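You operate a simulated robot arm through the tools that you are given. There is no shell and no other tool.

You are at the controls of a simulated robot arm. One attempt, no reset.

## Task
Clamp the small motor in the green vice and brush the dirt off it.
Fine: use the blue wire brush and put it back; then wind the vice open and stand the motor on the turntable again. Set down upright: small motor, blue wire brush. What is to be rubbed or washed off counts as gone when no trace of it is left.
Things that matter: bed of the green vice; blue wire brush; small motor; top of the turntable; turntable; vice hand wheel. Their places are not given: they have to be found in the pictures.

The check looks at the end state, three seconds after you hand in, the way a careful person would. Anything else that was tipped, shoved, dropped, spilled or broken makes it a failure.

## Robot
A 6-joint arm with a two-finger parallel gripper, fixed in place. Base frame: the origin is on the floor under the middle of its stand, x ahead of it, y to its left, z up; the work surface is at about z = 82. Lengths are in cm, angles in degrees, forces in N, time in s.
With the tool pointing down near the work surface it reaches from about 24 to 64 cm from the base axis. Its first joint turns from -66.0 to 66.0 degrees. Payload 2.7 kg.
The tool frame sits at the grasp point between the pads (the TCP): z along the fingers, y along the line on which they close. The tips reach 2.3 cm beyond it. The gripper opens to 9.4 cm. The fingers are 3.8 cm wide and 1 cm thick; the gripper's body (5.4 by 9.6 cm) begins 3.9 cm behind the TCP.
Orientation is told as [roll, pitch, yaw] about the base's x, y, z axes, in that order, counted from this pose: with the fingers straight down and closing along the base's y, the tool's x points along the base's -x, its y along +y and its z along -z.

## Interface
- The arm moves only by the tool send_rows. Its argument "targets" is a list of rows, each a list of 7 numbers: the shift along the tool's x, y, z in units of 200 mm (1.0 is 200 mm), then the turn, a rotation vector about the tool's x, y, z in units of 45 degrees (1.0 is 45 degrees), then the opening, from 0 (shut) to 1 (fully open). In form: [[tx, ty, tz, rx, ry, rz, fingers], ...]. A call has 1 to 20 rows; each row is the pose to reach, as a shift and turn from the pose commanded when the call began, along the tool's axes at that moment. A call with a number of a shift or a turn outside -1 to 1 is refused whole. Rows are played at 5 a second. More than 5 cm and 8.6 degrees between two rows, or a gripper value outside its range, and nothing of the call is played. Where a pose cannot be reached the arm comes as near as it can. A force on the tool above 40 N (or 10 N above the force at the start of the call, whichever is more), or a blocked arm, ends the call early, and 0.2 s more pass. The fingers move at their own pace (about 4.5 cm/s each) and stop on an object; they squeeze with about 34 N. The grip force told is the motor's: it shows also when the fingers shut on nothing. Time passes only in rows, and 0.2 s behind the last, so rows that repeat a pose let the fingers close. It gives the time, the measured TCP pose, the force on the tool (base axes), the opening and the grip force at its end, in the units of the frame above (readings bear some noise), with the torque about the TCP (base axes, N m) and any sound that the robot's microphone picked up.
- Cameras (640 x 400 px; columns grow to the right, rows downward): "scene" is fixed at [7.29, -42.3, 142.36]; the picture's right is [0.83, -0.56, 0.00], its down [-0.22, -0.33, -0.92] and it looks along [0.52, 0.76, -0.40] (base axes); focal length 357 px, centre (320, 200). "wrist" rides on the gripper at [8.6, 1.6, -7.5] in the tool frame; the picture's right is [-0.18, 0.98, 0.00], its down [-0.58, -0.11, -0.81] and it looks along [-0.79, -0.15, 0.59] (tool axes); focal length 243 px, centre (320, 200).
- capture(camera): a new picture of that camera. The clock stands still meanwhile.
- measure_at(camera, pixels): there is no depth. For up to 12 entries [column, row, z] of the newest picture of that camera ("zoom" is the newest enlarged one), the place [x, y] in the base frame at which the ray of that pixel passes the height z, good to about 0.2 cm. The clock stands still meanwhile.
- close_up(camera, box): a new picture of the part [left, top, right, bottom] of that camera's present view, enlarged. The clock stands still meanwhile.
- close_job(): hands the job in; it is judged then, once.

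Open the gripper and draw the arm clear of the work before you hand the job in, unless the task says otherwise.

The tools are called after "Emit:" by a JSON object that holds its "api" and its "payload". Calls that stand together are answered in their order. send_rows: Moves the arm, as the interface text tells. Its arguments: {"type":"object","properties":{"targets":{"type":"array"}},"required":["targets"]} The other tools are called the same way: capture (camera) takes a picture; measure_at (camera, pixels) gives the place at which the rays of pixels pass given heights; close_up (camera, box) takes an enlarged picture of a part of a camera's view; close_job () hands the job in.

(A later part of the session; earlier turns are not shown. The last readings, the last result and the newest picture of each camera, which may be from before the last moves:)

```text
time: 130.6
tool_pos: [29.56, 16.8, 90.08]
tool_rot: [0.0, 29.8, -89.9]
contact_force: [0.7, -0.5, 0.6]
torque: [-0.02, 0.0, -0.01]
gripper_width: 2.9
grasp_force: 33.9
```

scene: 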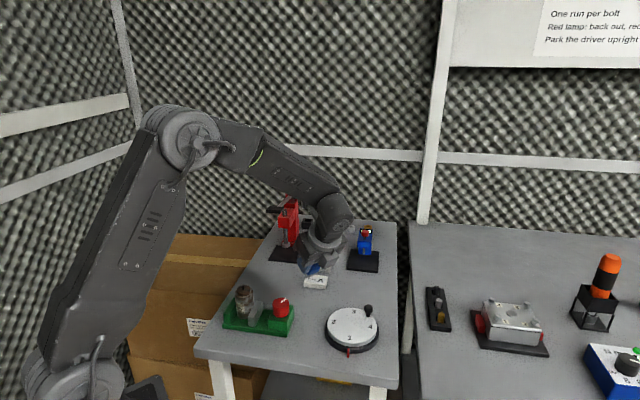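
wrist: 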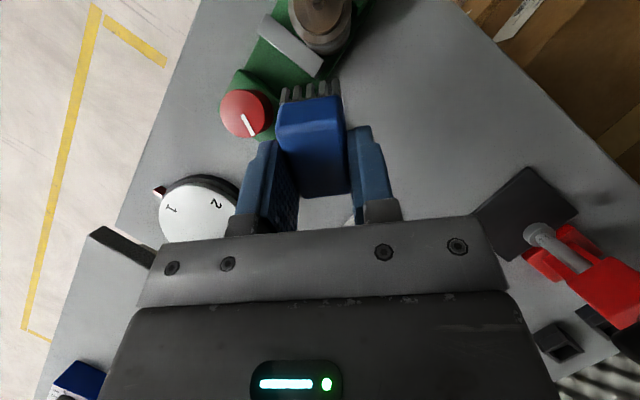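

I press in once more, shifted 0.3 cm in x following the motor, and rub another series.

Emit:
{"api": "send_rows", "payload": {"targets": [[0.004, 0.01, 0.0023, 0, 0, 0, 0.15], [0.008, 0.015, 0.0046, 0, 0, 0, 0.15], [0.01, 0.035, 0.0058, 0, 0, 0, 0.15], [0.01, 0.055, 0.0058, 0, 0, 0, 0.15], [0.01, 0.035, 0.0058, 0, 0, 0, 0.15], [0.011, 0.015, 0.0064, 0, 0, 0, 0.15], [0.012, -0.005, 0.007, 0, 0, 0, 0.15], [0.012, -0.025, 0.007, 0, 0, 0, 0.15], [0.012, -0.005, 0.007, 0, 0, 0, 0.15], [0.013, 0.015, 0.0075, 0, 0, 0, 0.15], [0.014, 0.035, 0.008, 0, 0, 0, 0.15], [0.014, 0.055, 0.008, 0, 0, 0, 0.15], [0.014, 0.035, 0.008, 0, 0, 0, 0.15], [0.015, 0.015, 0.0087, 0, 0, 0, 0.15], [0.015, -0.005, 0.0087, 0, 0, 0, 0.15], [0.015, -0.025, 0.0087, 0, 0, 0, 0.15], [0.015, -0.005, 0.0087, 0, 0, 0, 0.15], [0.016, 0.015, 0.0092, 0, 0, 0, 0.15]]}}

Emit:
{"api": "close_up", "payload": {"camera": "wrist", "box": [230, 0, 400, 106]}}

```text
time: 134.3
tool_pos: [30.04, 17.22, 90.15]
tool_rot: [0.0, 29.9, -90.0]
contact_force: [-1.0, -1.2, 2.1]
torque: [-0.03, 0.06, 0.02]
gripper_width: 2.88
grasp_force: 34.1
```

```text
3.76 times, centred on (315, 53) of wrist
```

zoom: 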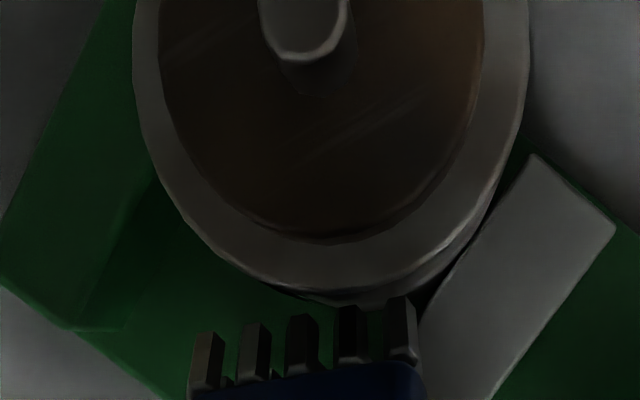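

I retreat and move aside to inspect from the scene camera.

Emit:
{"api": "send_rows", "payload": {"targets": [[-0.043, 0, -0.025, 0, 0, 0, 0.15], [-0.1, 0, -0.058, 0, 0, 0, 0.15], [-0.05, 0.05, -0.145, 0, 0, 0, 0.15], [0, 0.15, -0.231, 0, 0, 0, 0.15], [0.05, 0.3, -0.318, 0, 0, 0, 0.15], [0.1, 0.45, -0.404, 0, 0, 0, 0.15], [0.1, 0.6, -0.404, 0, 0, 0, 0.15], [0.1, 0.7, -0.404, 0, 0, 0, 0.15], [0.1, 0.7, -0.404, 0, 0, 0, 0.15]]}}

Emit:
{"api": "close_up", "payload": {"camera": "scene", "box": [238, 283, 274, 325]}}

```text
time: 136.3
tool_pos: [44.0, 14.89, 98.08]
tool_rot: [-0.1, 29.9, -90.1]
contact_force: [0.0, -0.6, -0.6]
torque: [-0.04, -0.01, 0.0]
gripper_width: 2.9
grasp_force: 34.2
```

```text
9.52 times, centred on (256, 304) of scene
```

zoom: 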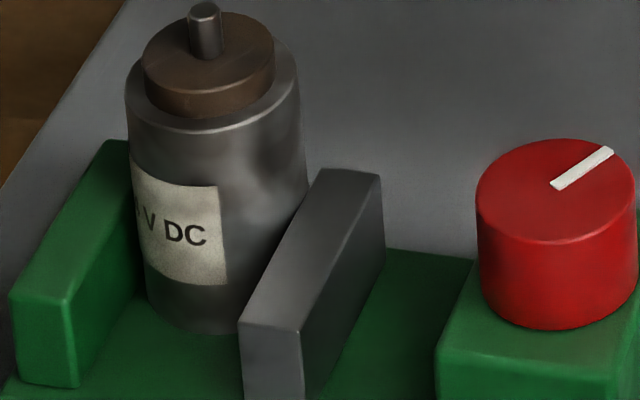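

Brown is gone; only a soft darker shade remains at (260,185), perhaps a reflection. To be safe I do one more series from the +x side (which also pushes the motor back to the middle).

Emit:
{"api": "send_rows", "payload": {"targets": [[0.031, -0.015, 0.018, 0.083, 0, -0.144, 0.15], [0.062, -0.03, 0.036, 0.167, 0, -0.289, 0.15], [0.093, -0.045, 0.054, 0.25, 0, -0.433, 0.15], [0.124, -0.06, 0.072, 0.333, 0, -0.577, 0.15], [0.155, -0.075, 0.09, 0.417, 0, -0.722, 0.15], [0.186, -0.09, 0.1075, 0.5, 0, -0.866, 0.15], [0.186, -0.09, 0.1075, 0.5, 0, -0.866, 0.15]]}}

Emit:
{"api": "send_rows", "payload": {"targets": [[0.033, 0.006, 0.019, 0.083, 0, -0.144, 0.15], [0.065, 0.012, 0.038, 0.167, 0, -0.289, 0.15], [0.098, 0.018, 0.057, 0.25, 0, -0.433, 0.15], [0.131, 0.024, 0.075, 0.333, 0, -0.577, 0.15], [0.163, 0.03, 0.094, 0.417, 0, -0.722, 0.15], [0.196, 0.035, 0.113, 0.5, 0, -0.866, 0.15], [0.196, 0.035, 0.113, 0.5, 0, -0.866, 0.15]]}}

Emit:
{"api": "close_up", "payload": {"camera": "wrist", "box": [250, 0, 400, 94]}}

```text
time: 137.9
tool_pos: [42.1, 19.25, 98.06]
tool_rot: [-0.3, 29.9, -44.9]
contact_force: [-0.3, -0.8, 0.4]
torque: [-0.01, -0.02, -0.02]
gripper_width: 2.91
grasp_force: 33.9
```

```text
time: 139.6
tool_pos: [39.43, 22.89, 98.0]
tool_rot: [-0.3, 30.0, 0.1]
contact_force: [-1.0, -0.2, -0.2]
torque: [0.0, -0.01, 0.03]
gripper_width: 2.91
grasp_force: 33.8
```

```text
4.26 times, centred on (325, 47) of wrist
```

zoom: 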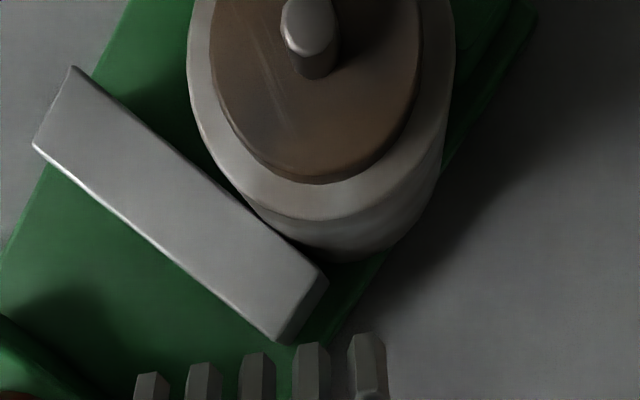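

I measure the near edge: shoulder front at about (325,215), bottom front (340,260).

Emit:
{"api": "measure_at", "payload": {"camera": "zoom", "pixels": [[320, 215, 89.2], [335, 262, 85.7], [187, 70, 89.2], [456, 70, 89.2], [140, 375, 87.5], [370, 335, 87.5]]}}

```text
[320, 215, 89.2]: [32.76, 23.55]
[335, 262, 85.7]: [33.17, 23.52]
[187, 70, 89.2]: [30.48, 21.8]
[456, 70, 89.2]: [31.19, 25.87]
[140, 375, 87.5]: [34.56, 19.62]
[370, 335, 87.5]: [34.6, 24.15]
```

Axis ≈ (30.8,23.7). I shift +0.8 cm in y, lower to z≈90.3 and approach to x≈37.6.

Emit:
{"api": "send_rows", "payload": {"targets": [[-0.04, 0.02, 0.069, 0, 0, 0, 0.15], [-0.08, 0.04, 0.139, 0, 0, 0, 0.15], [-0.12, 0.04, 0.208, 0, 0, 0, 0.15], [-0.16, 0.04, 0.277, 0, 0, 0, 0.15], [-0.1925, 0.04, 0.333, 0, 0, 0, 0.15], [-0.149, 0.04, 0.358, 0, 0, 0, 0.15], [-0.117, 0.04, 0.377, 0, 0, 0, 0.15], [-0.117, 0.04, 0.377, 0, 0, 0, 0.15]]}}

Emit:
{"api": "send_rows", "payload": {"targets": [[0.004, 0, 0.0023, 0, 0, 0, 0.15], [0.008, 0, 0.0046, 0, 0, 0, 0.15], [0.012, 0, 0.007, 0, 0, 0, 0.15], [0.016, 0, 0.0092, 0, 0, 0, 0.15]]}}

```text
time: 141.3
tool_pos: [37.63, 23.68, 90.34]
tool_rot: [-0.2, 30.0, 0.0]
contact_force: [0.5, 0.5, -0.7]
torque: [-0.02, -0.03, -0.02]
gripper_width: 2.92
grasp_force: 34.1
```

```text
time: 142.3
tool_pos: [37.34, 23.59, 90.5]
tool_rot: [-0.1, 30.0, -0.1]
contact_force: [3.9, -0.9, -0.9]
torque: [-0.06, -0.13, 0.06]
gripper_width: 2.88
grasp_force: 34.3
```

Contact at 3.9 N. I rub sideways, with small pushes to follow the motor as it slides back toward the middle.

Emit:
{"api": "send_rows", "payload": {"targets": [[0.001, 0.02, 0.0006, 0, 0, 0, 0.15], [0.001, 0.04, 0.0006, 0, 0, 0, 0.15], [0.001, 0.02, 0.0006, 0, 0, 0, 0.15], [0.002, 0, 0.0012, 0, 0, 0, 0.15], [0.003, -0.02, 0.0017, 0, 0, 0, 0.15], [0.004, -0.04, 0.0023, 0, 0, 0, 0.15], [0.005, -0.02, 0.0029, 0, 0, 0, 0.15], [0.006, 0, 0.0035, 0, 0, 0, 0.15], [0.007, 0.02, 0.004, 0, 0, 0, 0.15], [0.008, 0.03, 0.0046, 0, 0, 0, 0.15], [0.01, 0.01, 0.0058, 0, 0, 0, 0.15], [0.012, -0.01, 0.007, 0, 0, 0, 0.15], [0.013, -0.03, 0.0075, 0, 0, 0, 0.15], [0.014, -0.05, 0.008, 0, 0, 0, 0.15], [0.015, -0.03, 0.0087, 0, 0, 0, 0.15], [0.016, -0.01, 0.0092, 0, 0, 0, 0.15], [0.018, 0.01, 0.0104, 0, 0, 0, 0.15], [0.02, 0.03, 0.0115, 0, 0, 0, 0.15], [0.02, 0.01, 0.0115, 0, 0, 0, 0.15], [0.021, -0.01, 0.0121, 0, 0, 0, 0.15]]}}

Emit:
{"api": "close_up", "payload": {"camera": "scene", "box": [238, 283, 274, 325]}}

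```text
time: 146.6
tool_pos: [36.73, 23.44, 90.3]
tool_rot: [-0.2, 30.1, 0.0]
contact_force: [0.9, 0.6, 0.1]
torque: [-0.02, -0.01, -0.05]
gripper_width: 2.9
grasp_force: 34.3
```

```text
9.52 times, centred on (256, 304) of scene
```

zoom: 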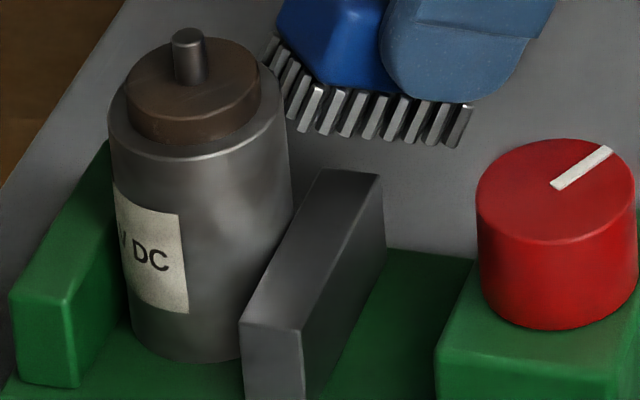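

It now looks uniform grey. One more rubbing series here for certainty.

Emit:
{"api": "send_rows", "payload": {"targets": [[0.003, -0.01, 0.0018, 0, 0, 0, 0.15], [0.006, -0.01, 0.0035, 0, 0, 0, 0.15], [0.007, 0.01, 0.004, 0, 0, 0, 0.15], [0.008, 0.03, 0.0046, 0, 0, 0, 0.15], [0.008, 0.01, 0.0046, 0, 0, 0, 0.15], [0.009, -0.01, 0.0052, 0, 0, 0, 0.15], [0.01, -0.03, 0.0058, 0, 0, 0, 0.15], [0.01, -0.05, 0.0058, 0, 0, 0, 0.15], [0.011, -0.03, 0.0064, 0, 0, 0, 0.15], [0.012, -0.01, 0.007, 0, 0, 0, 0.15], [0.012, 0.01, 0.007, 0, 0, 0, 0.15], [0.013, 0.03, 0.0075, 0, 0, 0, 0.15], [0.013, 0.01, 0.0075, 0, 0, 0, 0.15], [0.014, -0.01, 0.008, 0, 0, 0, 0.15], [0.014, -0.03, 0.008, 0, 0, 0, 0.15], [0.014, -0.05, 0.008, 0, 0, 0, 0.15], [0.015, -0.03, 0.0087, 0, 0, 0, 0.15], [0.015, -0.01, 0.0087, 0, 0, 0, 0.15]]}}

Emit:
{"api": "close_up", "payload": {"camera": "scene", "box": [238, 283, 274, 325]}}

```text
time: 150.3
tool_pos: [36.49, 23.18, 90.51]
tool_rot: [-0.2, 30.0, 0.0]
contact_force: [0.6, -0.1, 0.1]
torque: [-0.04, -0.01, -0.01]
gripper_width: 2.91
grasp_force: 34.7
```

```text
9.52 times, centred on (256, 304) of scene
```

zoom: 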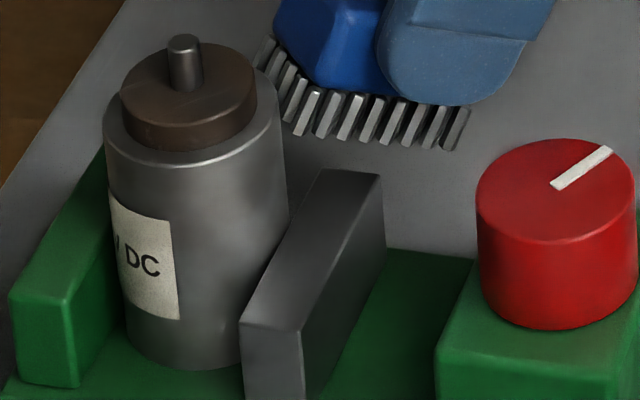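

Cleaner again than before this series, so I rub one more to be sure nothing is left.

Emit:
{"api": "send_rows", "payload": {"targets": [[0.003, -0.01, 0.0018, 0, 0, 0, 0.15], [0.006, -0.01, 0.0035, 0, 0, 0, 0.15], [0.007, 0.01, 0.004, 0, 0, 0, 0.15], [0.008, 0.03, 0.0046, 0, 0, 0, 0.15], [0.008, 0.01, 0.0046, 0, 0, 0, 0.15], [0.009, -0.01, 0.0052, 0, 0, 0, 0.15], [0.01, -0.03, 0.0058, 0, 0, 0, 0.15], [0.01, -0.05, 0.0058, 0, 0, 0, 0.15], [0.011, -0.03, 0.0064, 0, 0, 0, 0.15], [0.012, -0.01, 0.007, 0, 0, 0, 0.15], [0.012, 0.01, 0.007, 0, 0, 0, 0.15], [0.013, 0.03, 0.0075, 0, 0, 0, 0.15], [0.013, 0.01, 0.0075, 0, 0, 0, 0.15], [0.014, -0.01, 0.008, 0, 0, 0, 0.15], [0.014, -0.03, 0.008, 0, 0, 0, 0.15], [0.014, -0.05, 0.008, 0, 0, 0, 0.15], [0.015, -0.03, 0.0087, 0, 0, 0, 0.15], [0.015, -0.01, 0.0087, 0, 0, 0, 0.15]]}}

Emit:
{"api": "close_up", "payload": {"camera": "scene", "box": [238, 283, 274, 325]}}

```text
time: 154.2
tool_pos: [36.13, 23.01, 90.29]
tool_rot: [-0.2, 30.0, 0.0]
contact_force: [1.6, -1.6, -1.0]
torque: [-0.02, -0.06, 0.04]
gripper_width: 2.88
grasp_force: 33.7
```

```text
9.52 times, centred on (256, 304) of scene
```

zoom: 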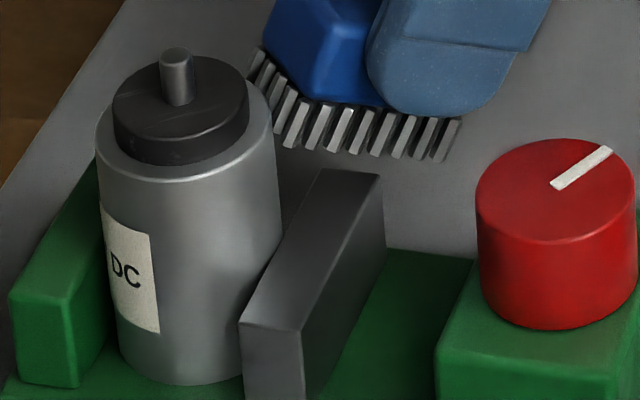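

Now it is truly clean: the cap turned black and the body bright metal. I retreat with the brush.

Emit:
{"api": "send_rows", "payload": {"targets": [[-0.05, 0, -0.029, 0, 0, 0, 0.15], [-0.13, 0, -0.075, 0, 0, 0, 0.15], [-0.08, 0, -0.162, 0, 0, 0, 0.15], [-0.03, 0, -0.248, 0, 0, 0, 0.15], [0.02, 0, -0.335, 0, 0, 0, 0.15], [0.07, 0, -0.421, 0, 0, 0, 0.15], [0.07, 0, -0.421, 0, 0, 0, 0.15]]}}

Emit:
{"api": "close_up", "payload": {"camera": "scene", "box": [215, 250, 345, 340]}}

```text
time: 155.8
tool_pos: [39.11, 22.88, 98.54]
tool_rot: [-0.3, 30.0, -0.1]
contact_force: [-0.6, 0.9, -0.3]
torque: [0.0, -0.04, 0.0]
gripper_width: 2.91
grasp_force: 33.4
```

```text
4.44 times, centred on (280, 295) of scene
```

zoom: 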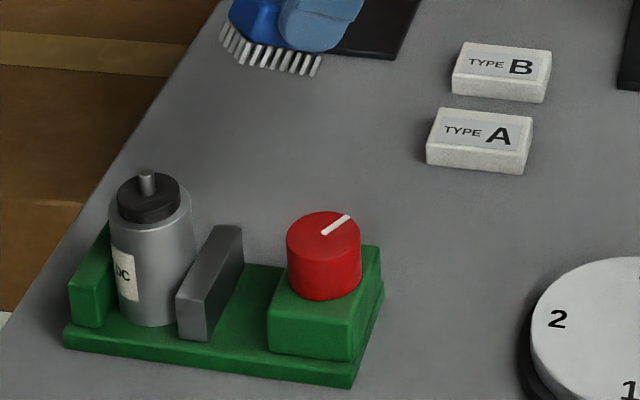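

Next the brush goes back. I bring the tool upright again (pitch 0) while moving to about (44,22,99.5).

Emit:
{"api": "send_rows", "payload": {"targets": [[-0.038, -0.01, -0.034, 0, -0.133, 0, 0.15], [-0.076, -0.02, -0.067, 0, -0.267, 0, 0.15], [-0.114, -0.03, -0.101, 0, -0.4, 0, 0.15], [-0.152, -0.04, -0.135, 0, -0.533, 0, 0.15], [-0.19, -0.05, -0.168, 0, -0.667, 0, 0.15], [-0.19, -0.05, -0.168, 0, -0.667, 0, 0.15]]}}

```text
time: 157.2
tool_pos: [44.13, 22.11, 99.46]
tool_rot: [-0.2, -0.1, 0.1]
contact_force: [0.9, 0.1, -0.7]
torque: [0.0, 0.01, -0.01]
gripper_width: 2.92
grasp_force: 34.2
```

Tool upright. I turn to yaw −45 and go above the brush's place at (47.1,20.9).

Emit:
{"api": "send_rows", "payload": {"targets": [[-0.025, -0.01, 0, -0.004, 0, 0.167, 0.15], [-0.05, -0.02, 0, -0.004, 0, 0.333, 0.15], [-0.075, -0.03, 0, -0.004, 0, 0.5, 0.15], [-0.1, -0.04, 0, -0.004, 0, 0.667, 0.15], [-0.125, -0.05, 0, -0.004, 0, 0.833, 0.15], [-0.15, -0.062, 0, -0.004, 0, 1.0, 0.15], [-0.15, -0.062, 0, -0.004, 0, 1.0, 0.15]]}}

Emit:
{"api": "capture", "payload": {"camera": "wrist"}}

Emit:
{"api": "close_up", "payload": {"camera": "scene", "box": [270, 215, 360, 300]}}

```text
time: 158.8
tool_pos: [47.11, 20.67, 99.36]
tool_rot: [0.2, 0.0, -45.1]
contact_force: [0.3, -0.3, -0.7]
torque: [-0.01, 0.0, 0.01]
gripper_width: 2.89
grasp_force: 34.0
```

```text
taken
```

wrist: 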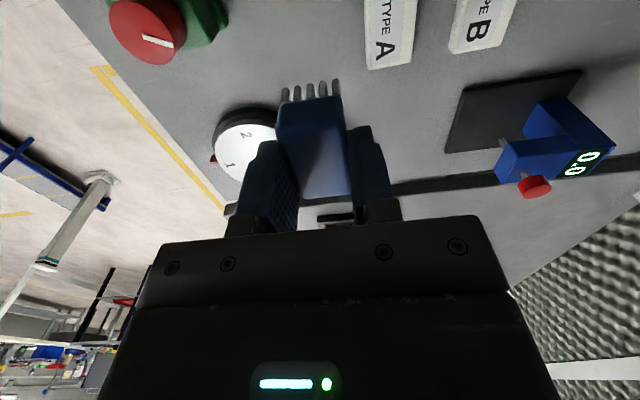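

```text
4.71 times, centred on (315, 258) of scene
```

zoom: 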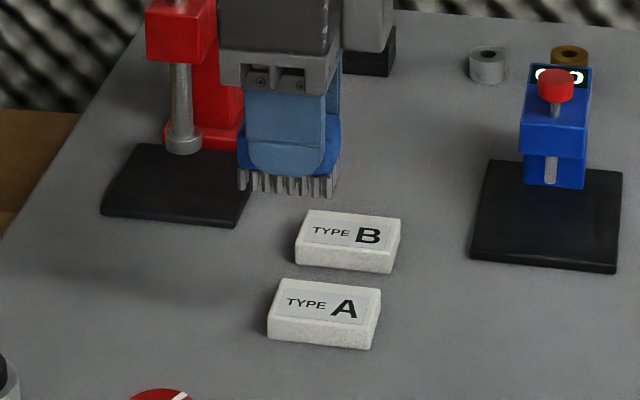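

The view matches the one after picking it up. I lower 12 cm to just over the table.

Emit:
{"api": "send_rows", "payload": {"targets": [[0, 0, 0.1, 0, 0, 0, 0.15], [0, 0, 0.22, 0, 0, 0, 0.15], [0, 0, 0.34, 0, 0, 0, 0.15], [0, 0, 0.46, 0, 0, 0, 0.15], [0, 0, 0.55, 0, 0, 0, 0.15], [0, 0, 0.6, 0, 0, 0, 0.15], [0, 0, 0.61, 0, 0, 0, 0.15], [0, 0, 0.61, 0, 0, 0, 0.15]]}}

Emit:
{"api": "close_up", "payload": {"camera": "scene", "box": [270, 240, 360, 320]}}

```text
time: 160.6
tool_pos: [47.04, 20.83, 87.12]
tool_rot: [0.0, 0.0, -45.0]
contact_force: [-0.2, 0.0, -0.7]
torque: [0.03, -0.02, -0.03]
gripper_width: 2.9
grasp_force: 34.0
```

```text
5.00 times, centred on (315, 280) of scene
```

zoom: 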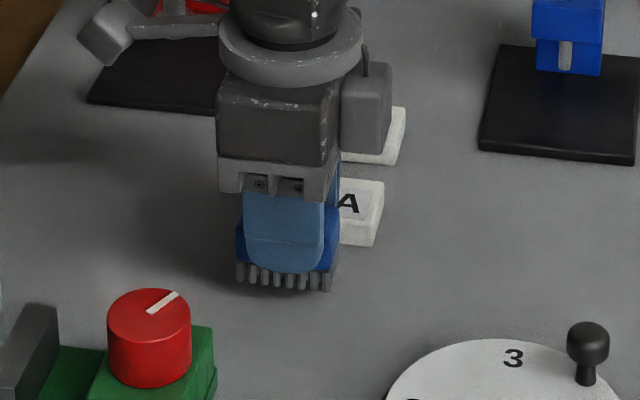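

The brush slipped about 0.7 cm in the grip toward −s (bristles now at 235–330 instead of 253–350). I shift +0.7 cm along s and lower in 1–2 mm steps until it stands.

Emit:
{"api": "send_rows", "payload": {"targets": [[-0.018, 0, 0, 0, 0, 0, 0.15], [-0.035, 0, 0, 0, 0, 0, 0.15], [-0.035, 0, 0.01, 0, 0, 0, 0.15], [-0.035, 0, 0.02, 0, 0, 0, 0.15], [-0.035, 0, 0.025, 0, 0, 0, 0.15]]}}

```text
time: 161.8
tool_pos: [47.57, 20.35, 86.73]
tool_rot: [0.0, 0.0, -44.9]
contact_force: [-0.6, -0.2, 0.0]
torque: [-0.01, 0.02, 0.02]
gripper_width: 2.92
grasp_force: 33.6
```

No contact yet at z≈86.7. I lower on in 1 mm steps.

Emit:
{"api": "send_rows", "payload": {"targets": [[0, 0, 0.005, 0, 0, 0, 0.15], [0, 0, 0.01, 0, 0, 0, 0.15]]}}

Emit:
{"api": "close_up", "payload": {"camera": "scene", "box": [290, 270, 340, 312]}}

```text
time: 162.3
tool_pos: [47.73, 20.35, 86.38]
tool_rot: [0.1, 0.0, -44.8]
contact_force: [-0.6, 0.0, -0.9]
torque: [-0.02, 0.02, 0.0]
gripper_width: 2.9
grasp_force: 34.1
```

```text
9.52 times, centred on (315, 291) of scene
```

zoom: 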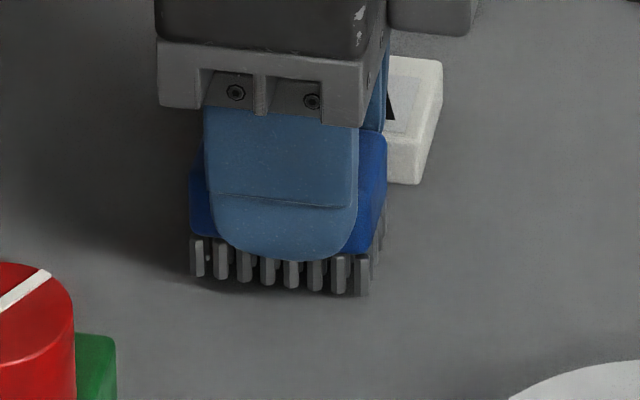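

Still hovering slightly. Further down in 1 mm steps.

Emit:
{"api": "send_rows", "payload": {"targets": [[0, 0, 0.005, 0, 0, 0, 0.15], [0, 0, 0.01, 0, 0, 0, 0.15]]}}

```text
time: 162.9
tool_pos: [47.82, 20.35, 86.1]
tool_rot: [0.1, 0.0, -45.0]
contact_force: [-0.5, -0.1, -0.4]
torque: [-0.01, -0.01, 0.0]
gripper_width: 2.93
grasp_force: 34.3
```

Emit:
{"api": "send_rows", "payload": {"targets": [[0, 0, 0.005, 0, 0, 0, 0.15], [0, 0, 0.01, 0, 0, 0, 0.15]]}}

Emit:
{"api": "close_up", "payload": {"camera": "scene", "box": [290, 270, 340, 312]}}

```text
time: 163.6
tool_pos: [47.75, 20.31, 86.08]
tool_rot: [0.1, 0.0, -44.9]
contact_force: [-1.0, -0.4, -0.7]
torque: [-0.04, -0.01, 0.02]
gripper_width: 2.9
grasp_force: 33.9
```

```text
9.52 times, centred on (315, 291) of scene
```

zoom: 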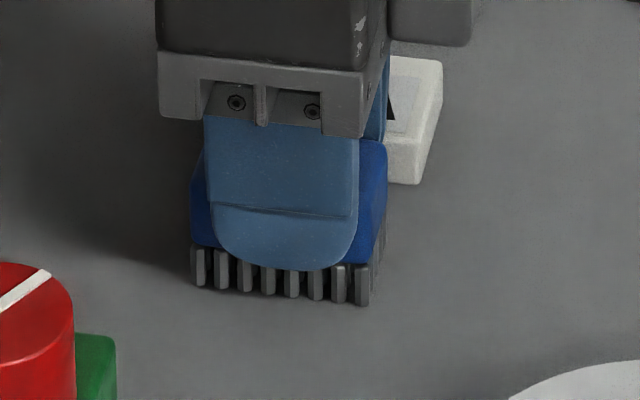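

Bristle feet are at about (301.7,299.9) in scene pixels vs (301.4,300.4) originally — about 1 mm to go. I continue carefully.

Emit:
{"api": "send_rows", "payload": {"targets": [[0, 0, 0.004, 0, 0, 0, 0.15], [0, 0, 0.008, 0, 0, 0, 0.15]]}}

```text
time: 164.2
tool_pos: [47.64, 20.28, 86.01]
tool_rot: [0.0, -0.1, -44.9]
contact_force: [-0.1, -0.8, 0.8]
torque: [0.02, 0.07, 0.03]
gripper_width: 2.9
grasp_force: 34.1
```

Emit:
{"api": "send_rows", "payload": {"targets": [[0, 0, 0.004, 0, 0, 0, 0.15], [0, 0, 0.006, 0, 0, 0, 0.15]]}}

```text
time: 164.8
tool_pos: [47.69, 20.34, 86.09]
tool_rot: [0.1, 0.0, -44.9]
contact_force: [-5.5, -0.6, 16.4]
torque: [0.23, 0.52, 0.12]
gripper_width: 2.89
grasp_force: 33.8
```

Force 16 N: the brush stands on the table. I ease 0.5 mm up and open the fingers to 4.7 cm.

Emit:
{"api": "send_rows", "payload": {"targets": [[0, 0, -0.003, 0, 0, 0, 0.15], [0, 0, -0.003, 0, 0, 0, 0.33], [0, 0, -0.003, 0, 0, 0, 0.4], [0, 0, -0.003, 0, 0, 0, 0.5], [0, 0, -0.003, 0, 0, 0, 0.5], [0, 0, -0.003, 0, 0, 0, 0.5]]}}

Emit:
{"api": "close_up", "payload": {"camera": "scene", "box": [290, 270, 340, 312]}}

```text
time: 166.2
tool_pos: [47.72, 20.23, 85.9]
tool_rot: [0.0, 0.0, -44.9]
contact_force: [0.3, -0.6, 0.1]
torque: [-0.03, 0.02, 0.03]
gripper_width: 4.74
grasp_force: 0.0
```

```text
9.52 times, centred on (315, 291) of scene
```

zoom: 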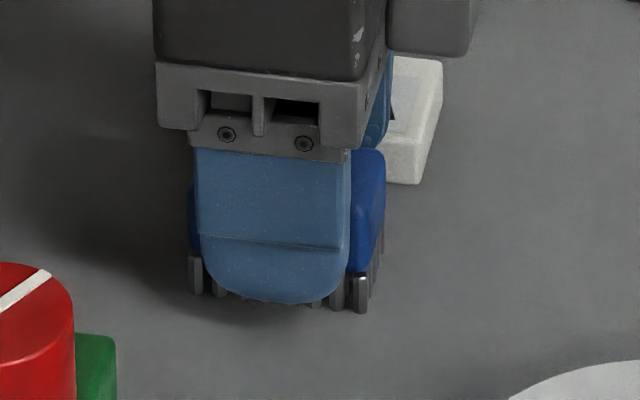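

Released; the brush stays upright. I rise straight up 13 cm and check.

Emit:
{"api": "send_rows", "payload": {"targets": [[0, 0, -0.05, 0, 0, 0, 0.5], [0, 0, -0.15, 0, 0, 0, 0.5], [0, 0, -0.28, 0, 0, 0, 0.5], [0, 0, -0.41, 0, 0, 0, 0.5], [0, 0, -0.54, 0, 0, 0, 0.5], [0, 0, -0.66, 0, 0, 0, 0.5], [0, 0, -0.66, 0, 0, 0, 0.5]]}}

Emit:
{"api": "close_up", "payload": {"camera": "scene", "box": [210, 270, 330, 345]}}

```text
time: 167.8
tool_pos: [47.59, 20.65, 99.13]
tool_rot: [0.1, 0.1, -45.0]
contact_force: [0.5, 0.1, 0.0]
torque: [0.05, 0.01, 0.0]
gripper_width: 4.68
grasp_force: 0.1
```

```text
5.33 times, centred on (270, 308) of scene
```

zoom: 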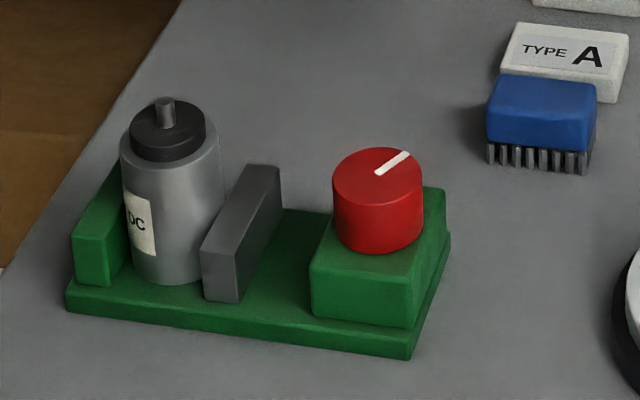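

The brush is back exactly where it stood, upright. Now I go above the knob (36.25,16.2) and turn to yaw −88 for unwinding.

Emit:
{"api": "send_rows", "payload": {"targets": [[0.032, -0.069, 0, 0, 0, 0.12, 0.5], [0.065, -0.138, 0, 0, 0, 0.24, 0.55], [0.097, -0.207, 0, 0, 0, 0.36, 0.6], [0.129, -0.276, 0, 0, 0, 0.48, 0.6], [0.161, -0.344, 0, 0, 0, 0.6, 0.6], [0.194, -0.413, 0, 0, 0, 0.72, 0.6], [0.226, -0.482, 0, 0, 0, 0.84, 0.6], [0.258, -0.551, 0, 0, 0, 0.956, 0.6], [0.258, -0.551, 0, 0, 0, 0.956, 0.6]]}}

Emit:
{"api": "close_up", "payload": {"camera": "wrist", "box": [260, 10, 380, 110]}}

```text
time: 169.8
tool_pos: [36.04, 16.21, 99.05]
tool_rot: [0.1, 0.0, -87.9]
contact_force: [1.2, 0.1, -0.5]
torque: [0.02, 0.0, 0.05]
gripper_width: 5.66
grasp_force: 0.0
```

```text
4.00 times, centred on (320, 60) of wrist
```

zoom: 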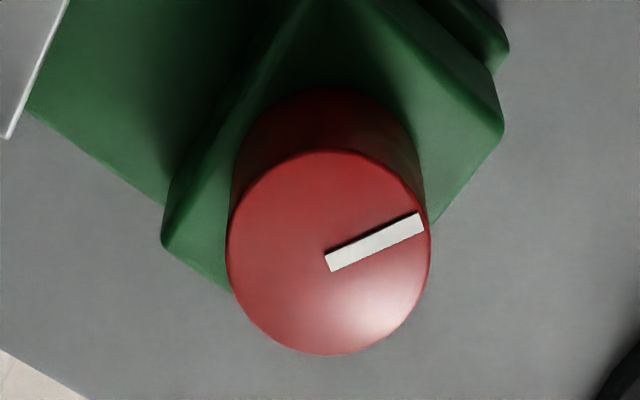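

The knob centre is ≈0.16 cm in +x and 0.1 cm in −y from the TCP axis. I correct that and descend to z≈88.4.

Emit:
{"api": "send_rows", "payload": {"targets": [[-0.005, 0.008, 0.1, 0, 0, 0, 0.6], [-0.005, 0.008, 0.2, 0, 0, 0, 0.6], [-0.005, 0.008, 0.3, 0, 0, 0, 0.6], [-0.005, 0.008, 0.4, 0, 0, 0, 0.6], [-0.005, 0.008, 0.48, 0, 0, 0, 0.6], [-0.005, 0.008, 0.52, 0, 0, 0, 0.6], [-0.005, 0.008, 0.531, 0, 0, 0, 0.6], [-0.005, 0.008, 0.531, 0, 0, 0, 0.6]]}}

Emit:
{"api": "send_rows", "payload": {"targets": [[0, 0, 0, 0, 0, 0, 0.45], [0, 0, 0, 0, 0, 0, 0.35], [0, 0, 0, 0, 0, 0, 0.3], [0, 0, 0, 0, 0, 0, 0.3]]}}

```text
time: 171.6
tool_pos: [36.28, 16.12, 88.48]
tool_rot: [0.1, 0.0, -88.0]
contact_force: [0.5, -0.2, -0.2]
torque: [0.02, 0.0, -0.01]
gripper_width: 5.64
grasp_force: 0.0
```

```text
time: 172.6
tool_pos: [36.31, 16.1, 88.51]
tool_rot: [0.0, 0.0, -87.9]
contact_force: [-0.5, 2.2, -0.6]
torque: [0.12, 0.56, 0.0]
gripper_width: 3.78
grasp_force: 45.1
```

Well centred (≈2 N). I turn counter-clockwise 30° (rz negative) in small rows.

Emit:
{"api": "send_rows", "payload": {"targets": [[0, 0, 0, 0, 0, -0.11, 0.3], [0, 0, 0, 0, 0, -0.22, 0.3], [0, 0, 0, 0, 0, -0.333, 0.3], [0, 0, 0, 0, 0, -0.444, 0.3], [0, 0, 0, 0, 0, -0.556, 0.3], [0, 0, 0, 0, 0, -0.667, 0.3]]}}

Emit:
{"api": "close_up", "payload": {"camera": "scene", "box": [215, 260, 305, 340]}}

```text
time: 173.9
tool_pos: [36.29, 16.03, 88.54]
tool_rot: [0.0, 0.0, -57.7]
contact_force: [-21.1, -7.0, 29.6]
torque: [0.45, 0.11, 0.04]
gripper_width: 3.77
grasp_force: 45.0
```

```text
5.00 times, centred on (260, 300) of scene
```

zoom: 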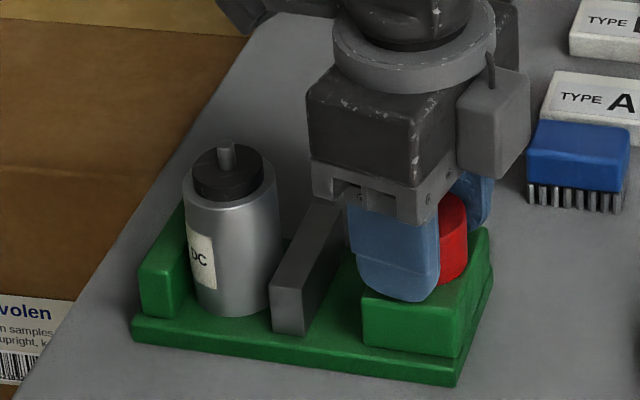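

The jaw moves open (front edge 258→271). Force is building (z 30 N), so I re-grip to relieve it.

Emit:
{"api": "send_rows", "payload": {"targets": [[0, 0, 0, 0, 0, 0, 0.5], [0, 0, 0, 0, 0, 0, 0.5], [0, 0, 0, 0, 0, 0, 0.5]]}}

Emit:
{"api": "send_rows", "payload": {"targets": [[0, 0, 0, 0, 0, 0, 0.4], [0, 0, 0, 0, 0, 0, 0.3], [0, 0, 0, 0, 0, 0, 0.3], [0, 0, 0, 0, 0, 0, 0.3]]}}

```text
time: 174.8
tool_pos: [36.39, 16.08, 88.36]
tool_rot: [0.1, 0.0, -57.8]
contact_force: [-0.4, 0.4, -0.4]
torque: [-0.01, 0.02, 0.0]
gripper_width: 4.69
grasp_force: 0.1
```

```text
time: 175.8
tool_pos: [36.39, 16.01, 88.31]
tool_rot: [-0.1, 0.0, -58.0]
contact_force: [-7.5, -5.3, 0.4]
torque: [0.04, -0.27, -0.01]
gripper_width: 3.79
grasp_force: 45.0
```

Side force ≈9 N; small correction and a further 25°.

Emit:
{"api": "send_rows", "payload": {"targets": [[0, -0.0014, 0, 0, 0, -0.11, 0.3], [0, -0.0014, 0, 0, 0, -0.22, 0.3], [0, -0.0014, 0, 0, 0, -0.333, 0.3], [0, -0.0014, 0, 0, 0, -0.444, 0.3], [0, -0.0014, 0, 0, 0, -0.556, 0.3]]}}

Emit:
{"api": "send_rows", "payload": {"targets": [[0, 0, 0, 0, 0, 0, 0.5], [0, 0, 0, 0, 0, 0, 0.5], [0, 0, 0, 0, 0, 0, 0.4], [0, 0, 0, 0, 0, 0, 0.3], [0, 0, 0, 0, 0, 0, 0.3], [0, 0, 0, 0, 0, 0, 0.3]]}}

Emit:
{"api": "close_up", "payload": {"camera": "scene", "box": [215, 260, 305, 340]}}

```text
time: 176.9
tool_pos: [36.34, 16.03, 88.34]
tool_rot: [0.1, 0.0, -32.8]
contact_force: [-4.5, 5.2, -23.9]
torque: [-0.09, -0.94, -0.02]
gripper_width: 3.76
grasp_force: 45.5
```

```text
time: 178.3
tool_pos: [36.25, 16.01, 88.42]
tool_rot: [0.1, -0.2, -33.0]
contact_force: [0.4, -1.9, 6.2]
torque: [-0.18, 0.22, -0.01]
gripper_width: 3.78
grasp_force: 44.7
```

```text
5.00 times, centred on (260, 300) of scene
```

zoom: 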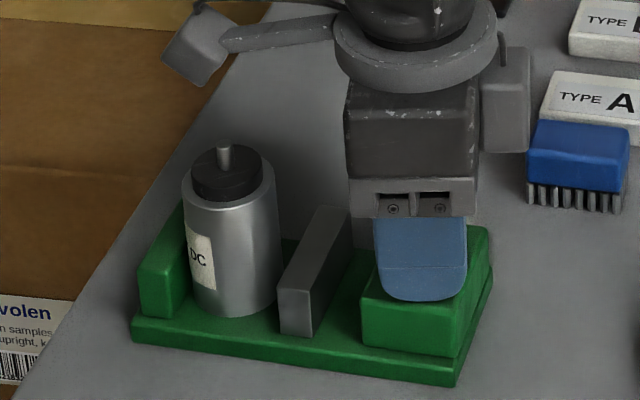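

The jaw is at 279 now and the grip is centred. I turn another 25° and re-grip.

Emit:
{"api": "send_rows", "payload": {"targets": [[0, 0, 0, 0, 0, -0.11, 0.3], [0, 0, 0, 0, 0, -0.22, 0.3], [0, 0, 0, 0, 0, -0.333, 0.3], [0, 0, 0, 0, 0, -0.444, 0.3], [0, 0, 0, 0, 0, -0.556, 0.3]]}}

Emit:
{"api": "send_rows", "payload": {"targets": [[0, 0, 0, 0, 0, 0, 0.5], [0, 0, 0, 0, 0, 0, 0.5], [0, 0, 0, 0, 0, 0, 0.4], [0, 0, 0, 0, 0, 0, 0.3], [0, 0, 0, 0, 0, 0, 0.3], [0, 0, 0, 0, 0, 0, 0.3]]}}

```text
time: 179.6
tool_pos: [36.43, 15.99, 88.58]
tool_rot: [0.0, -0.2, -7.9]
contact_force: [8.6, -6.9, 14.4]
torque: [0.17, 0.39, -0.02]
gripper_width: 3.76
grasp_force: 44.6
```

```text
time: 180.9
tool_pos: [36.31, 16.16, 88.42]
tool_rot: [-0.1, 0.0, -7.9]
contact_force: [-2.1, 2.8, -6.4]
torque: [0.15, -0.09, -0.02]
gripper_width: 3.78
grasp_force: 44.6
```

Forces stay small. Another 25° and re-grip.

Emit:
{"api": "send_rows", "payload": {"targets": [[0, 0, 0, 0, 0, -0.11, 0.3], [0, 0, 0, 0, 0, -0.22, 0.3], [0, 0, 0, 0, 0, -0.333, 0.3], [0, 0, 0, 0, 0, -0.444, 0.3], [0, 0, 0, 0, 0, -0.556, 0.3]]}}

Emit:
{"api": "send_rows", "payload": {"targets": [[0, 0, 0, 0, 0, 0, 0.5], [0, 0, 0, 0, 0, 0, 0.5], [0, 0, 0, 0, 0, 0, 0.4], [0, 0, 0, 0, 0, 0, 0.3], [0, 0, 0, 0, 0, 0, 0.3], [0, 0, 0, 0, 0, 0, 0.3]]}}

Emit:
{"api": "close_up", "payload": {"camera": "scene", "box": [215, 260, 305, 340]}}

```text
time: 182.2
tool_pos: [36.23, 15.98, 88.4]
tool_rot: [-0.1, 0.3, 17.2]
contact_force: [-22.4, 9.5, 2.2]
torque: [-0.14, 0.36, 0.0]
gripper_width: 3.76
grasp_force: 45.1
```

```text
time: 183.6
tool_pos: [36.41, 16.09, 88.33]
tool_rot: [0.1, -0.2, 17.0]
contact_force: [0.8, 12.5, 1.4]
torque: [-0.31, -0.36, 0.0]
gripper_width: 3.75
grasp_force: 44.7
```

```text
5.00 times, centred on (260, 300) of scene
```

zoom: 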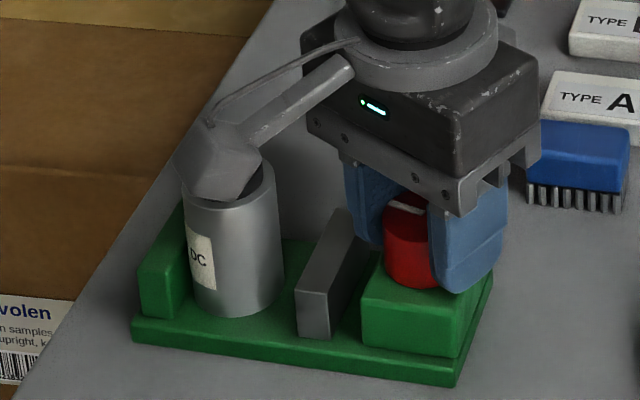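

The jaw is at 295 (299 originally). I turn the last ~24°, with a small centring correction, watching torque.

Emit:
{"api": "send_rows", "payload": {"targets": [[0, 0.0018, 0, 0, 0, -0.11, 0.3], [0, 0.0018, 0, 0, 0, -0.22, 0.3], [0, 0.0018, 0, 0, 0, -0.333, 0.3], [0, 0.0018, 0, 0, 0, -0.444, 0.3], [0, 0.0018, 0, 0, 0, -0.53, 0.3]]}}

Emit:
{"api": "close_up", "payload": {"camera": "scene", "box": [215, 260, 305, 340]}}

```text
time: 184.8
tool_pos: [36.28, 16.03, 88.46]
tool_rot: [0.0, 0.0, 41.0]
contact_force: [3.0, 5.0, 6.1]
torque: [0.33, -0.43, -0.7]
gripper_width: 3.78
grasp_force: 44.8
```

```text
5.00 times, centred on (260, 300) of scene
```

zoom: 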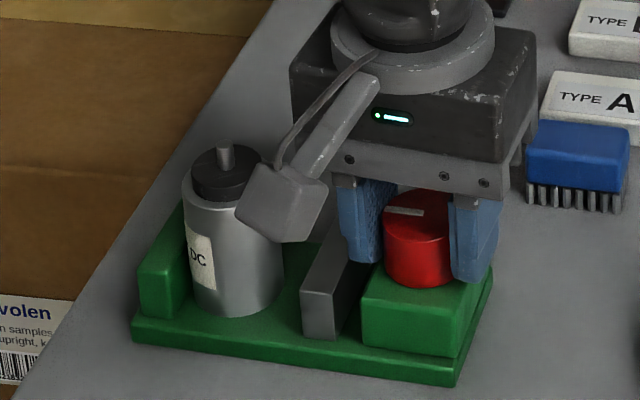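

Torque −0.7 N·m: the open stop is reached, jaw at 300 and the mark as at the start. I release the knob and rise.

Emit:
{"api": "send_rows", "payload": {"targets": [[0, 0, 0, 0, 0, 0, 0.45], [0, 0, 0, 0, 0, 0, 0.6], [0, 0, 0, 0, 0, 0, 0.6], [0, 0, -0.05, 0, 0, 0, 0.6], [0, 0, -0.15, 0, 0, 0, 0.6], [0, 0, -0.28, 0, 0, 0, 0.6], [0, 0, -0.42, 0, 0, 0, 0.6], [0, 0, -0.56, 0, 0, 0, 0.6], [0, 0, -0.56, 0, 0, 0, 0.6]]}}

Emit:
{"api": "close_up", "payload": {"camera": "scene", "box": [225, 270, 295, 330]}}

```text
time: 186.8
tool_pos: [36.19, 16.25, 99.88]
tool_rot: [0.0, -0.1, 41.0]
contact_force: [-0.2, -0.4, -0.2]
torque: [0.0, -0.02, 0.0]
gripper_width: 5.64
grasp_force: 0.0
```

```text
6.67 times, centred on (260, 300) of scene
```

zoom: 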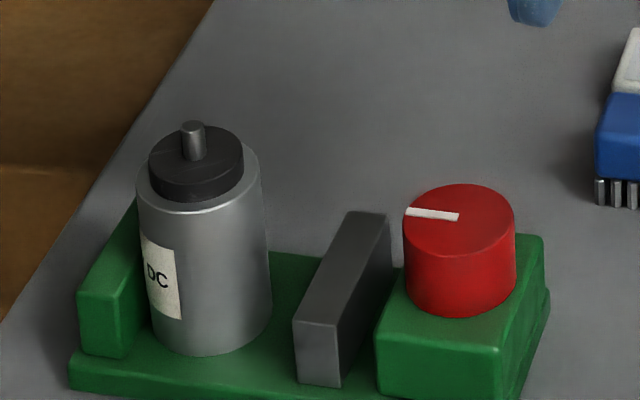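

The vice is open as at the start and the motor stands free and clean. I measure its position from this zoom.

Emit:
{"api": "measure_at", "payload": {"camera": "zoom", "pixels": [[148, 322, 83], [272, 312, 83], [206, 357, 83], [138, 195, 89.2], [260, 175, 89.2], [190, 215, 89.2], [193, 124, 91.5], [195, 150, 90.2]]}}

```text
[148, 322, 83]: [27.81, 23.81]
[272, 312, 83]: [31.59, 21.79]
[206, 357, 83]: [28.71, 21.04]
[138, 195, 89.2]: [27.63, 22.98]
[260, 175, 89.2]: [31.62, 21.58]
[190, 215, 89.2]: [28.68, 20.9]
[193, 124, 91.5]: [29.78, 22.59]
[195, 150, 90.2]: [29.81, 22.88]
```

Motor axis ≈ (29.75,22.8). I move above it and turn back to yaw −45 (two calls).

Emit:
{"api": "send_rows", "payload": {"targets": [[0.002, 0.038, 0, 0, 0, 0.167, 0.7], [0.004, 0.077, 0, 0, 0, 0.333, 0.7], [0.006, 0.115, 0, 0, 0, 0.5, 0.7], [0.008, 0.153, 0, 0, 0, 0.667, 0.7], [0.01, 0.192, 0, 0, 0, 0.833, 0.7], [0.0126, 0.23, 0, 0, 0, 1.0, 0.7], [0.0126, 0.23, 0, 0, 0, 1.0, 0.7]]}}

Emit:
{"api": "send_rows", "payload": {"targets": [[0.029, 0.026, 0, 0, 0, 0.152, 0.7], [0.058, 0.051, 0, 0, 0, 0.304, 0.7], [0.088, 0.077, 0, 0, 0, 0.456, 0.7], [0.117, 0.102, 0, 0, 0, 0.607, 0.7], [0.146, 0.128, 0, 0, 0, 0.759, 0.7], [0.175, 0.153, 0, 0, 0, 0.911, 0.7], [0.175, 0.153, 0, 0, 0, 0.911, 0.7]]}}

Emit:
{"api": "capture", "payload": {"camera": "wrist"}}

Emit:
{"api": "close_up", "payload": {"camera": "wrist", "box": [260, 20, 380, 120]}}

```text
time: 188.3
tool_pos: [33.07, 19.45, 99.68]
tool_rot: [0.1, -0.1, -4.3]
contact_force: [0.2, -0.6, -0.9]
torque: [0.01, -0.03, 0.04]
gripper_width: 6.59
grasp_force: 0.1
```

```text
time: 189.9
tool_pos: [30.06, 22.82, 99.53]
tool_rot: [0.1, 0.0, -45.1]
contact_force: [-0.8, -1.2, -0.4]
torque: [-0.01, -0.01, 0.02]
gripper_width: 6.61
grasp_force: 0.0
```

```text
taken
```

wrist: 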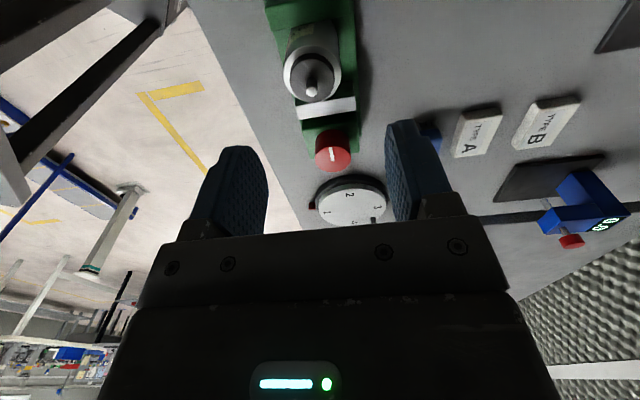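

```text
4.00 times, centred on (320, 70) of wrist
```

zoom: 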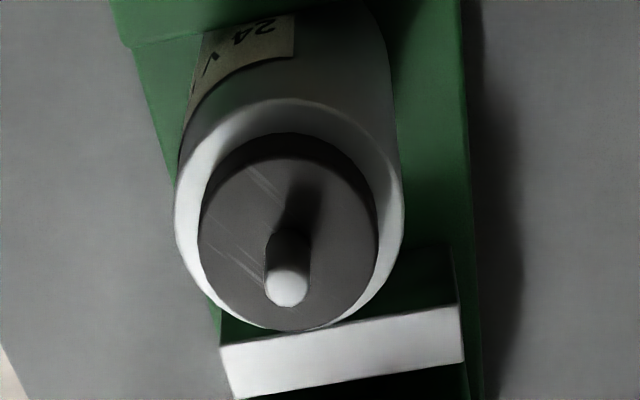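

I cross-check the shaft position (wrist pixel (312,92)) by measurement.

Emit:
{"api": "measure_at", "payload": {"camera": "wrist", "pixels": [[312, 92, 91.4], [312, 92, 91.0], [284, 78, 89.2], [341, 72, 89.2], [313, 104, 89.2]]}}

```text
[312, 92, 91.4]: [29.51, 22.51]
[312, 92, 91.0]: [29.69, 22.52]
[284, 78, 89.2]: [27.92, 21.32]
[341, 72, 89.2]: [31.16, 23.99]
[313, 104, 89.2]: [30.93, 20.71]
```

The motor is ≈0.55 cm toward −t and 0.27 cm toward +s from the TCP axis. I correct and descend to z≈88.5 with the fingers at 6.6 cm.

Emit:
{"api": "send_rows", "payload": {"targets": [[-0.0135, -0.027, 0.06, 0, 0, 0, 0.7], [-0.0135, -0.027, 0.16, 0, 0, 0, 0.7], [-0.0135, -0.027, 0.26, 0, 0, 0, 0.7], [-0.0135, -0.027, 0.36, 0, 0, 0, 0.7], [-0.0135, -0.027, 0.45, 0, 0, 0, 0.7], [-0.0135, -0.027, 0.52, 0, 0, 0, 0.7], [-0.0135, -0.027, 0.5515, 0, 0, 0, 0.7], [-0.0135, -0.027, 0.5515, 0, 0, 0, 0.7]]}}

Emit:
{"api": "capture", "payload": {"camera": "wrist"}}

Emit:
{"api": "close_up", "payload": {"camera": "scene", "box": [225, 270, 295, 330]}}

```text
time: 191.8
tool_pos: [29.8, 22.03, 88.77]
tool_rot: [0.0, 0.0, -45.0]
contact_force: [0.9, -0.8, -0.8]
torque: [0.01, -0.02, 0.01]
gripper_width: 6.58
grasp_force: 0.1
```

```text
taken
```

wrist: 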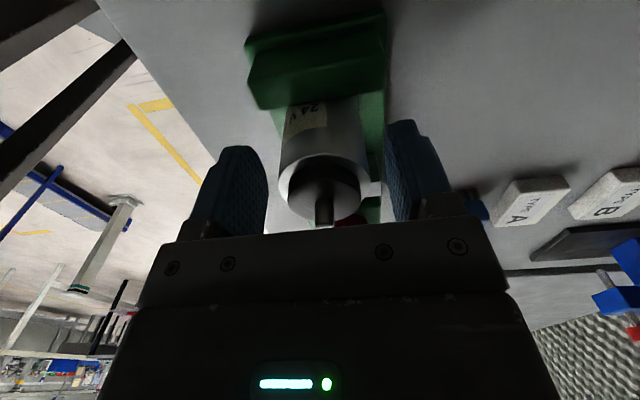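

```text
6.67 times, centred on (260, 300) of scene
```

zoom: 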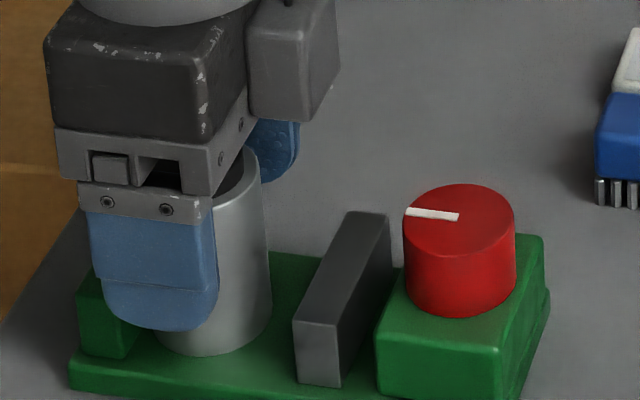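

Centred (motor columns 279–367 between the fingers at 265 and 388). I close on the motor.

Emit:
{"api": "send_rows", "payload": {"targets": [[0, 0, 0, 0, 0, 0, 0.55], [0, 0, 0, 0, 0, 0, 0.4], [0, 0, 0, 0, 0, 0, 0.3], [0, 0, 0, 0, 0, 0, 0.3], [0, 0, 0, 0, 0, 0, 0.3]]}}

```text
time: 192.9
tool_pos: [29.64, 22.2, 88.86]
tool_rot: [0.1, 0.0, -45.0]
contact_force: [0.7, 0.7, 0.3]
torque: [0.04, 0.0, 0.01]
gripper_width: 4.14
grasp_force: 33.5
```

Gripped at 4.14 cm, 34 N. I lift straight up 11 cm, slowly at first.

Emit:
{"api": "send_rows", "payload": {"targets": [[0, 0, -0.02, 0, 0, 0, 0.3], [0, 0, -0.06, 0, 0, 0, 0.3], [0, 0, -0.14, 0, 0, 0, 0.3], [0, 0, -0.24, 0, 0, 0, 0.3], [0, 0, -0.34, 0, 0, 0, 0.3], [0, 0, -0.45, 0, 0, 0, 0.3], [0, 0, -0.55, 0, 0, 0, 0.3], [0, 0, -0.55, 0, 0, 0, 0.3]]}}

Emit:
{"api": "close_up", "payload": {"camera": "scene", "box": [205, 240, 315, 340]}}

Emit:
{"api": "capture", "payload": {"camera": "wrist"}}

```text
time: 194.8
tool_pos: [29.63, 21.93, 99.67]
tool_rot: [0.0, -0.1, -45.0]
contact_force: [-0.5, 0.3, -2.9]
torque: [-0.03, -0.01, -0.01]
gripper_width: 4.17
grasp_force: 34.2
```

```text
4.00 times, centred on (260, 290) of scene
```

zoom: 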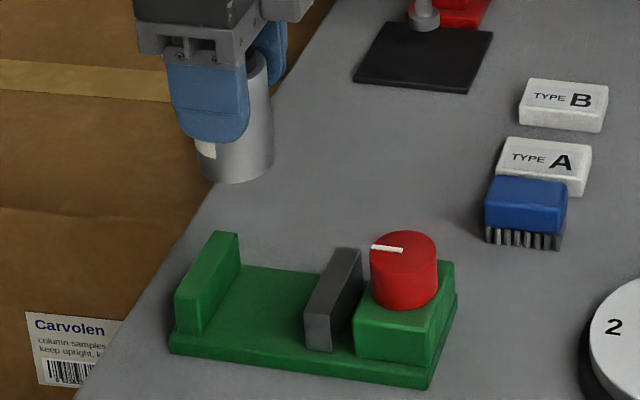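

```text
taken
```

wrist: 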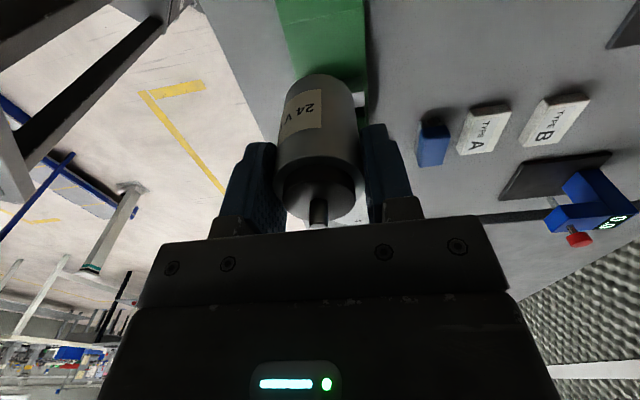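

Lifted; the vice stays open and untouched. I carry the motor toward the turntable, turning back to yaw 0 on the way.

Emit:
{"api": "send_rows", "payload": {"targets": [[-0.04, 0.003, 0, 0, 0, -0.1, 0.3], [-0.13, 0.01, 0, 0, 0, -0.25, 0.3], [-0.23, 0.017, 0, 0, 0, -0.4, 0.3], [-0.33, 0.024, 0, 0, 0, -0.55, 0.3], [-0.43, 0.032, 0, 0, 0, -0.7, 0.3], [-0.53, 0.039, 0, 0, 0, -0.85, 0.3], [-0.6, 0.044, 0, 0, 0, -1.0, 0.3], [-0.626, 0.046, 0, 0, 0, -1.0, 0.3], [-0.626, 0.046, 0, 0, 0, -1.0, 0.3]]}}

```text
time: 196.8
tool_pos: [39.11, 13.9, 99.52]
tool_rot: [-0.1, 0.1, 0.1]
contact_force: [0.2, 1.1, -4.5]
torque: [0.01, -0.01, 0.01]
gripper_width: 4.16
grasp_force: 34.1
```

Now on to above the turntable centre: +9.5 cm in x, −8.4 cm in y.

Emit:
{"api": "send_rows", "payload": {"targets": [[-0.05, -0.04, 0, 0, 0, 0, 0.3], [-0.15, -0.13, 0, 0, 0, 0, 0.3], [-0.25, -0.22, 0, 0, 0, 0, 0.3], [-0.35, -0.31, 0, 0, 0, 0, 0.3], [-0.44, -0.39, 0, 0, 0, 0, 0.3], [-0.477, -0.42, 0, 0, 0, 0, 0.3], [-0.477, -0.42, 0, 0, 0, 0, 0.3]]}}

Emit:
{"api": "capture", "payload": {"camera": "wrist"}}

Emit:
{"api": "close_up", "payload": {"camera": "scene", "box": [300, 240, 410, 360]}}

```text
time: 198.3
tool_pos: [48.62, 5.49, 99.81]
tool_rot: [0.0, 0.0, 0.0]
contact_force: [0.2, 0.0, -3.1]
torque: [-0.02, -0.02, -0.01]
gripper_width: 4.16
grasp_force: 34.5
```

```text
taken
```

wrist: 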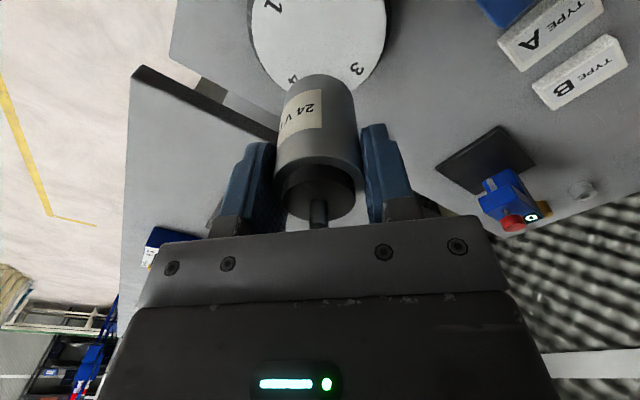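

```text
3.33 times, centred on (355, 300) of scene
```

zoom: 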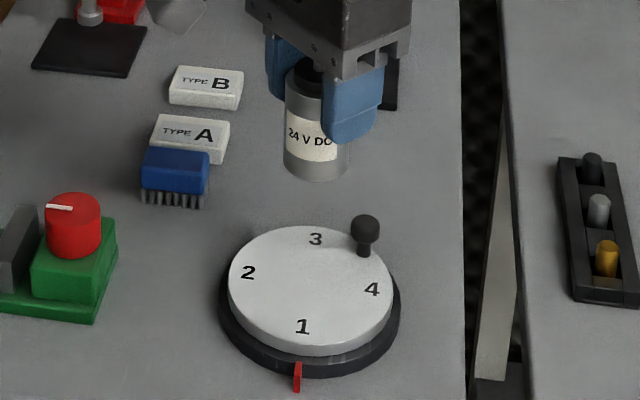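

The turntable is fully visible; I measure its disc centre (≈(311,287) of the zoom) and rim to confirm.

Emit:
{"api": "measure_at", "payload": {"camera": "zoom", "pixels": [[311, 284, 84.2], [228, 285, 84.2], [393, 287, 84.2], [310, 226, 84.2], [308, 346, 84.2], [366, 253, 84.2], [366, 222, 87]]}}

```text
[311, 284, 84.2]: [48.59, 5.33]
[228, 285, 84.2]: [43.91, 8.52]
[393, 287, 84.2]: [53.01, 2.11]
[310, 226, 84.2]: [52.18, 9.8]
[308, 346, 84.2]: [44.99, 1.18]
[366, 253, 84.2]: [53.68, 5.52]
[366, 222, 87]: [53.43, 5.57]
```

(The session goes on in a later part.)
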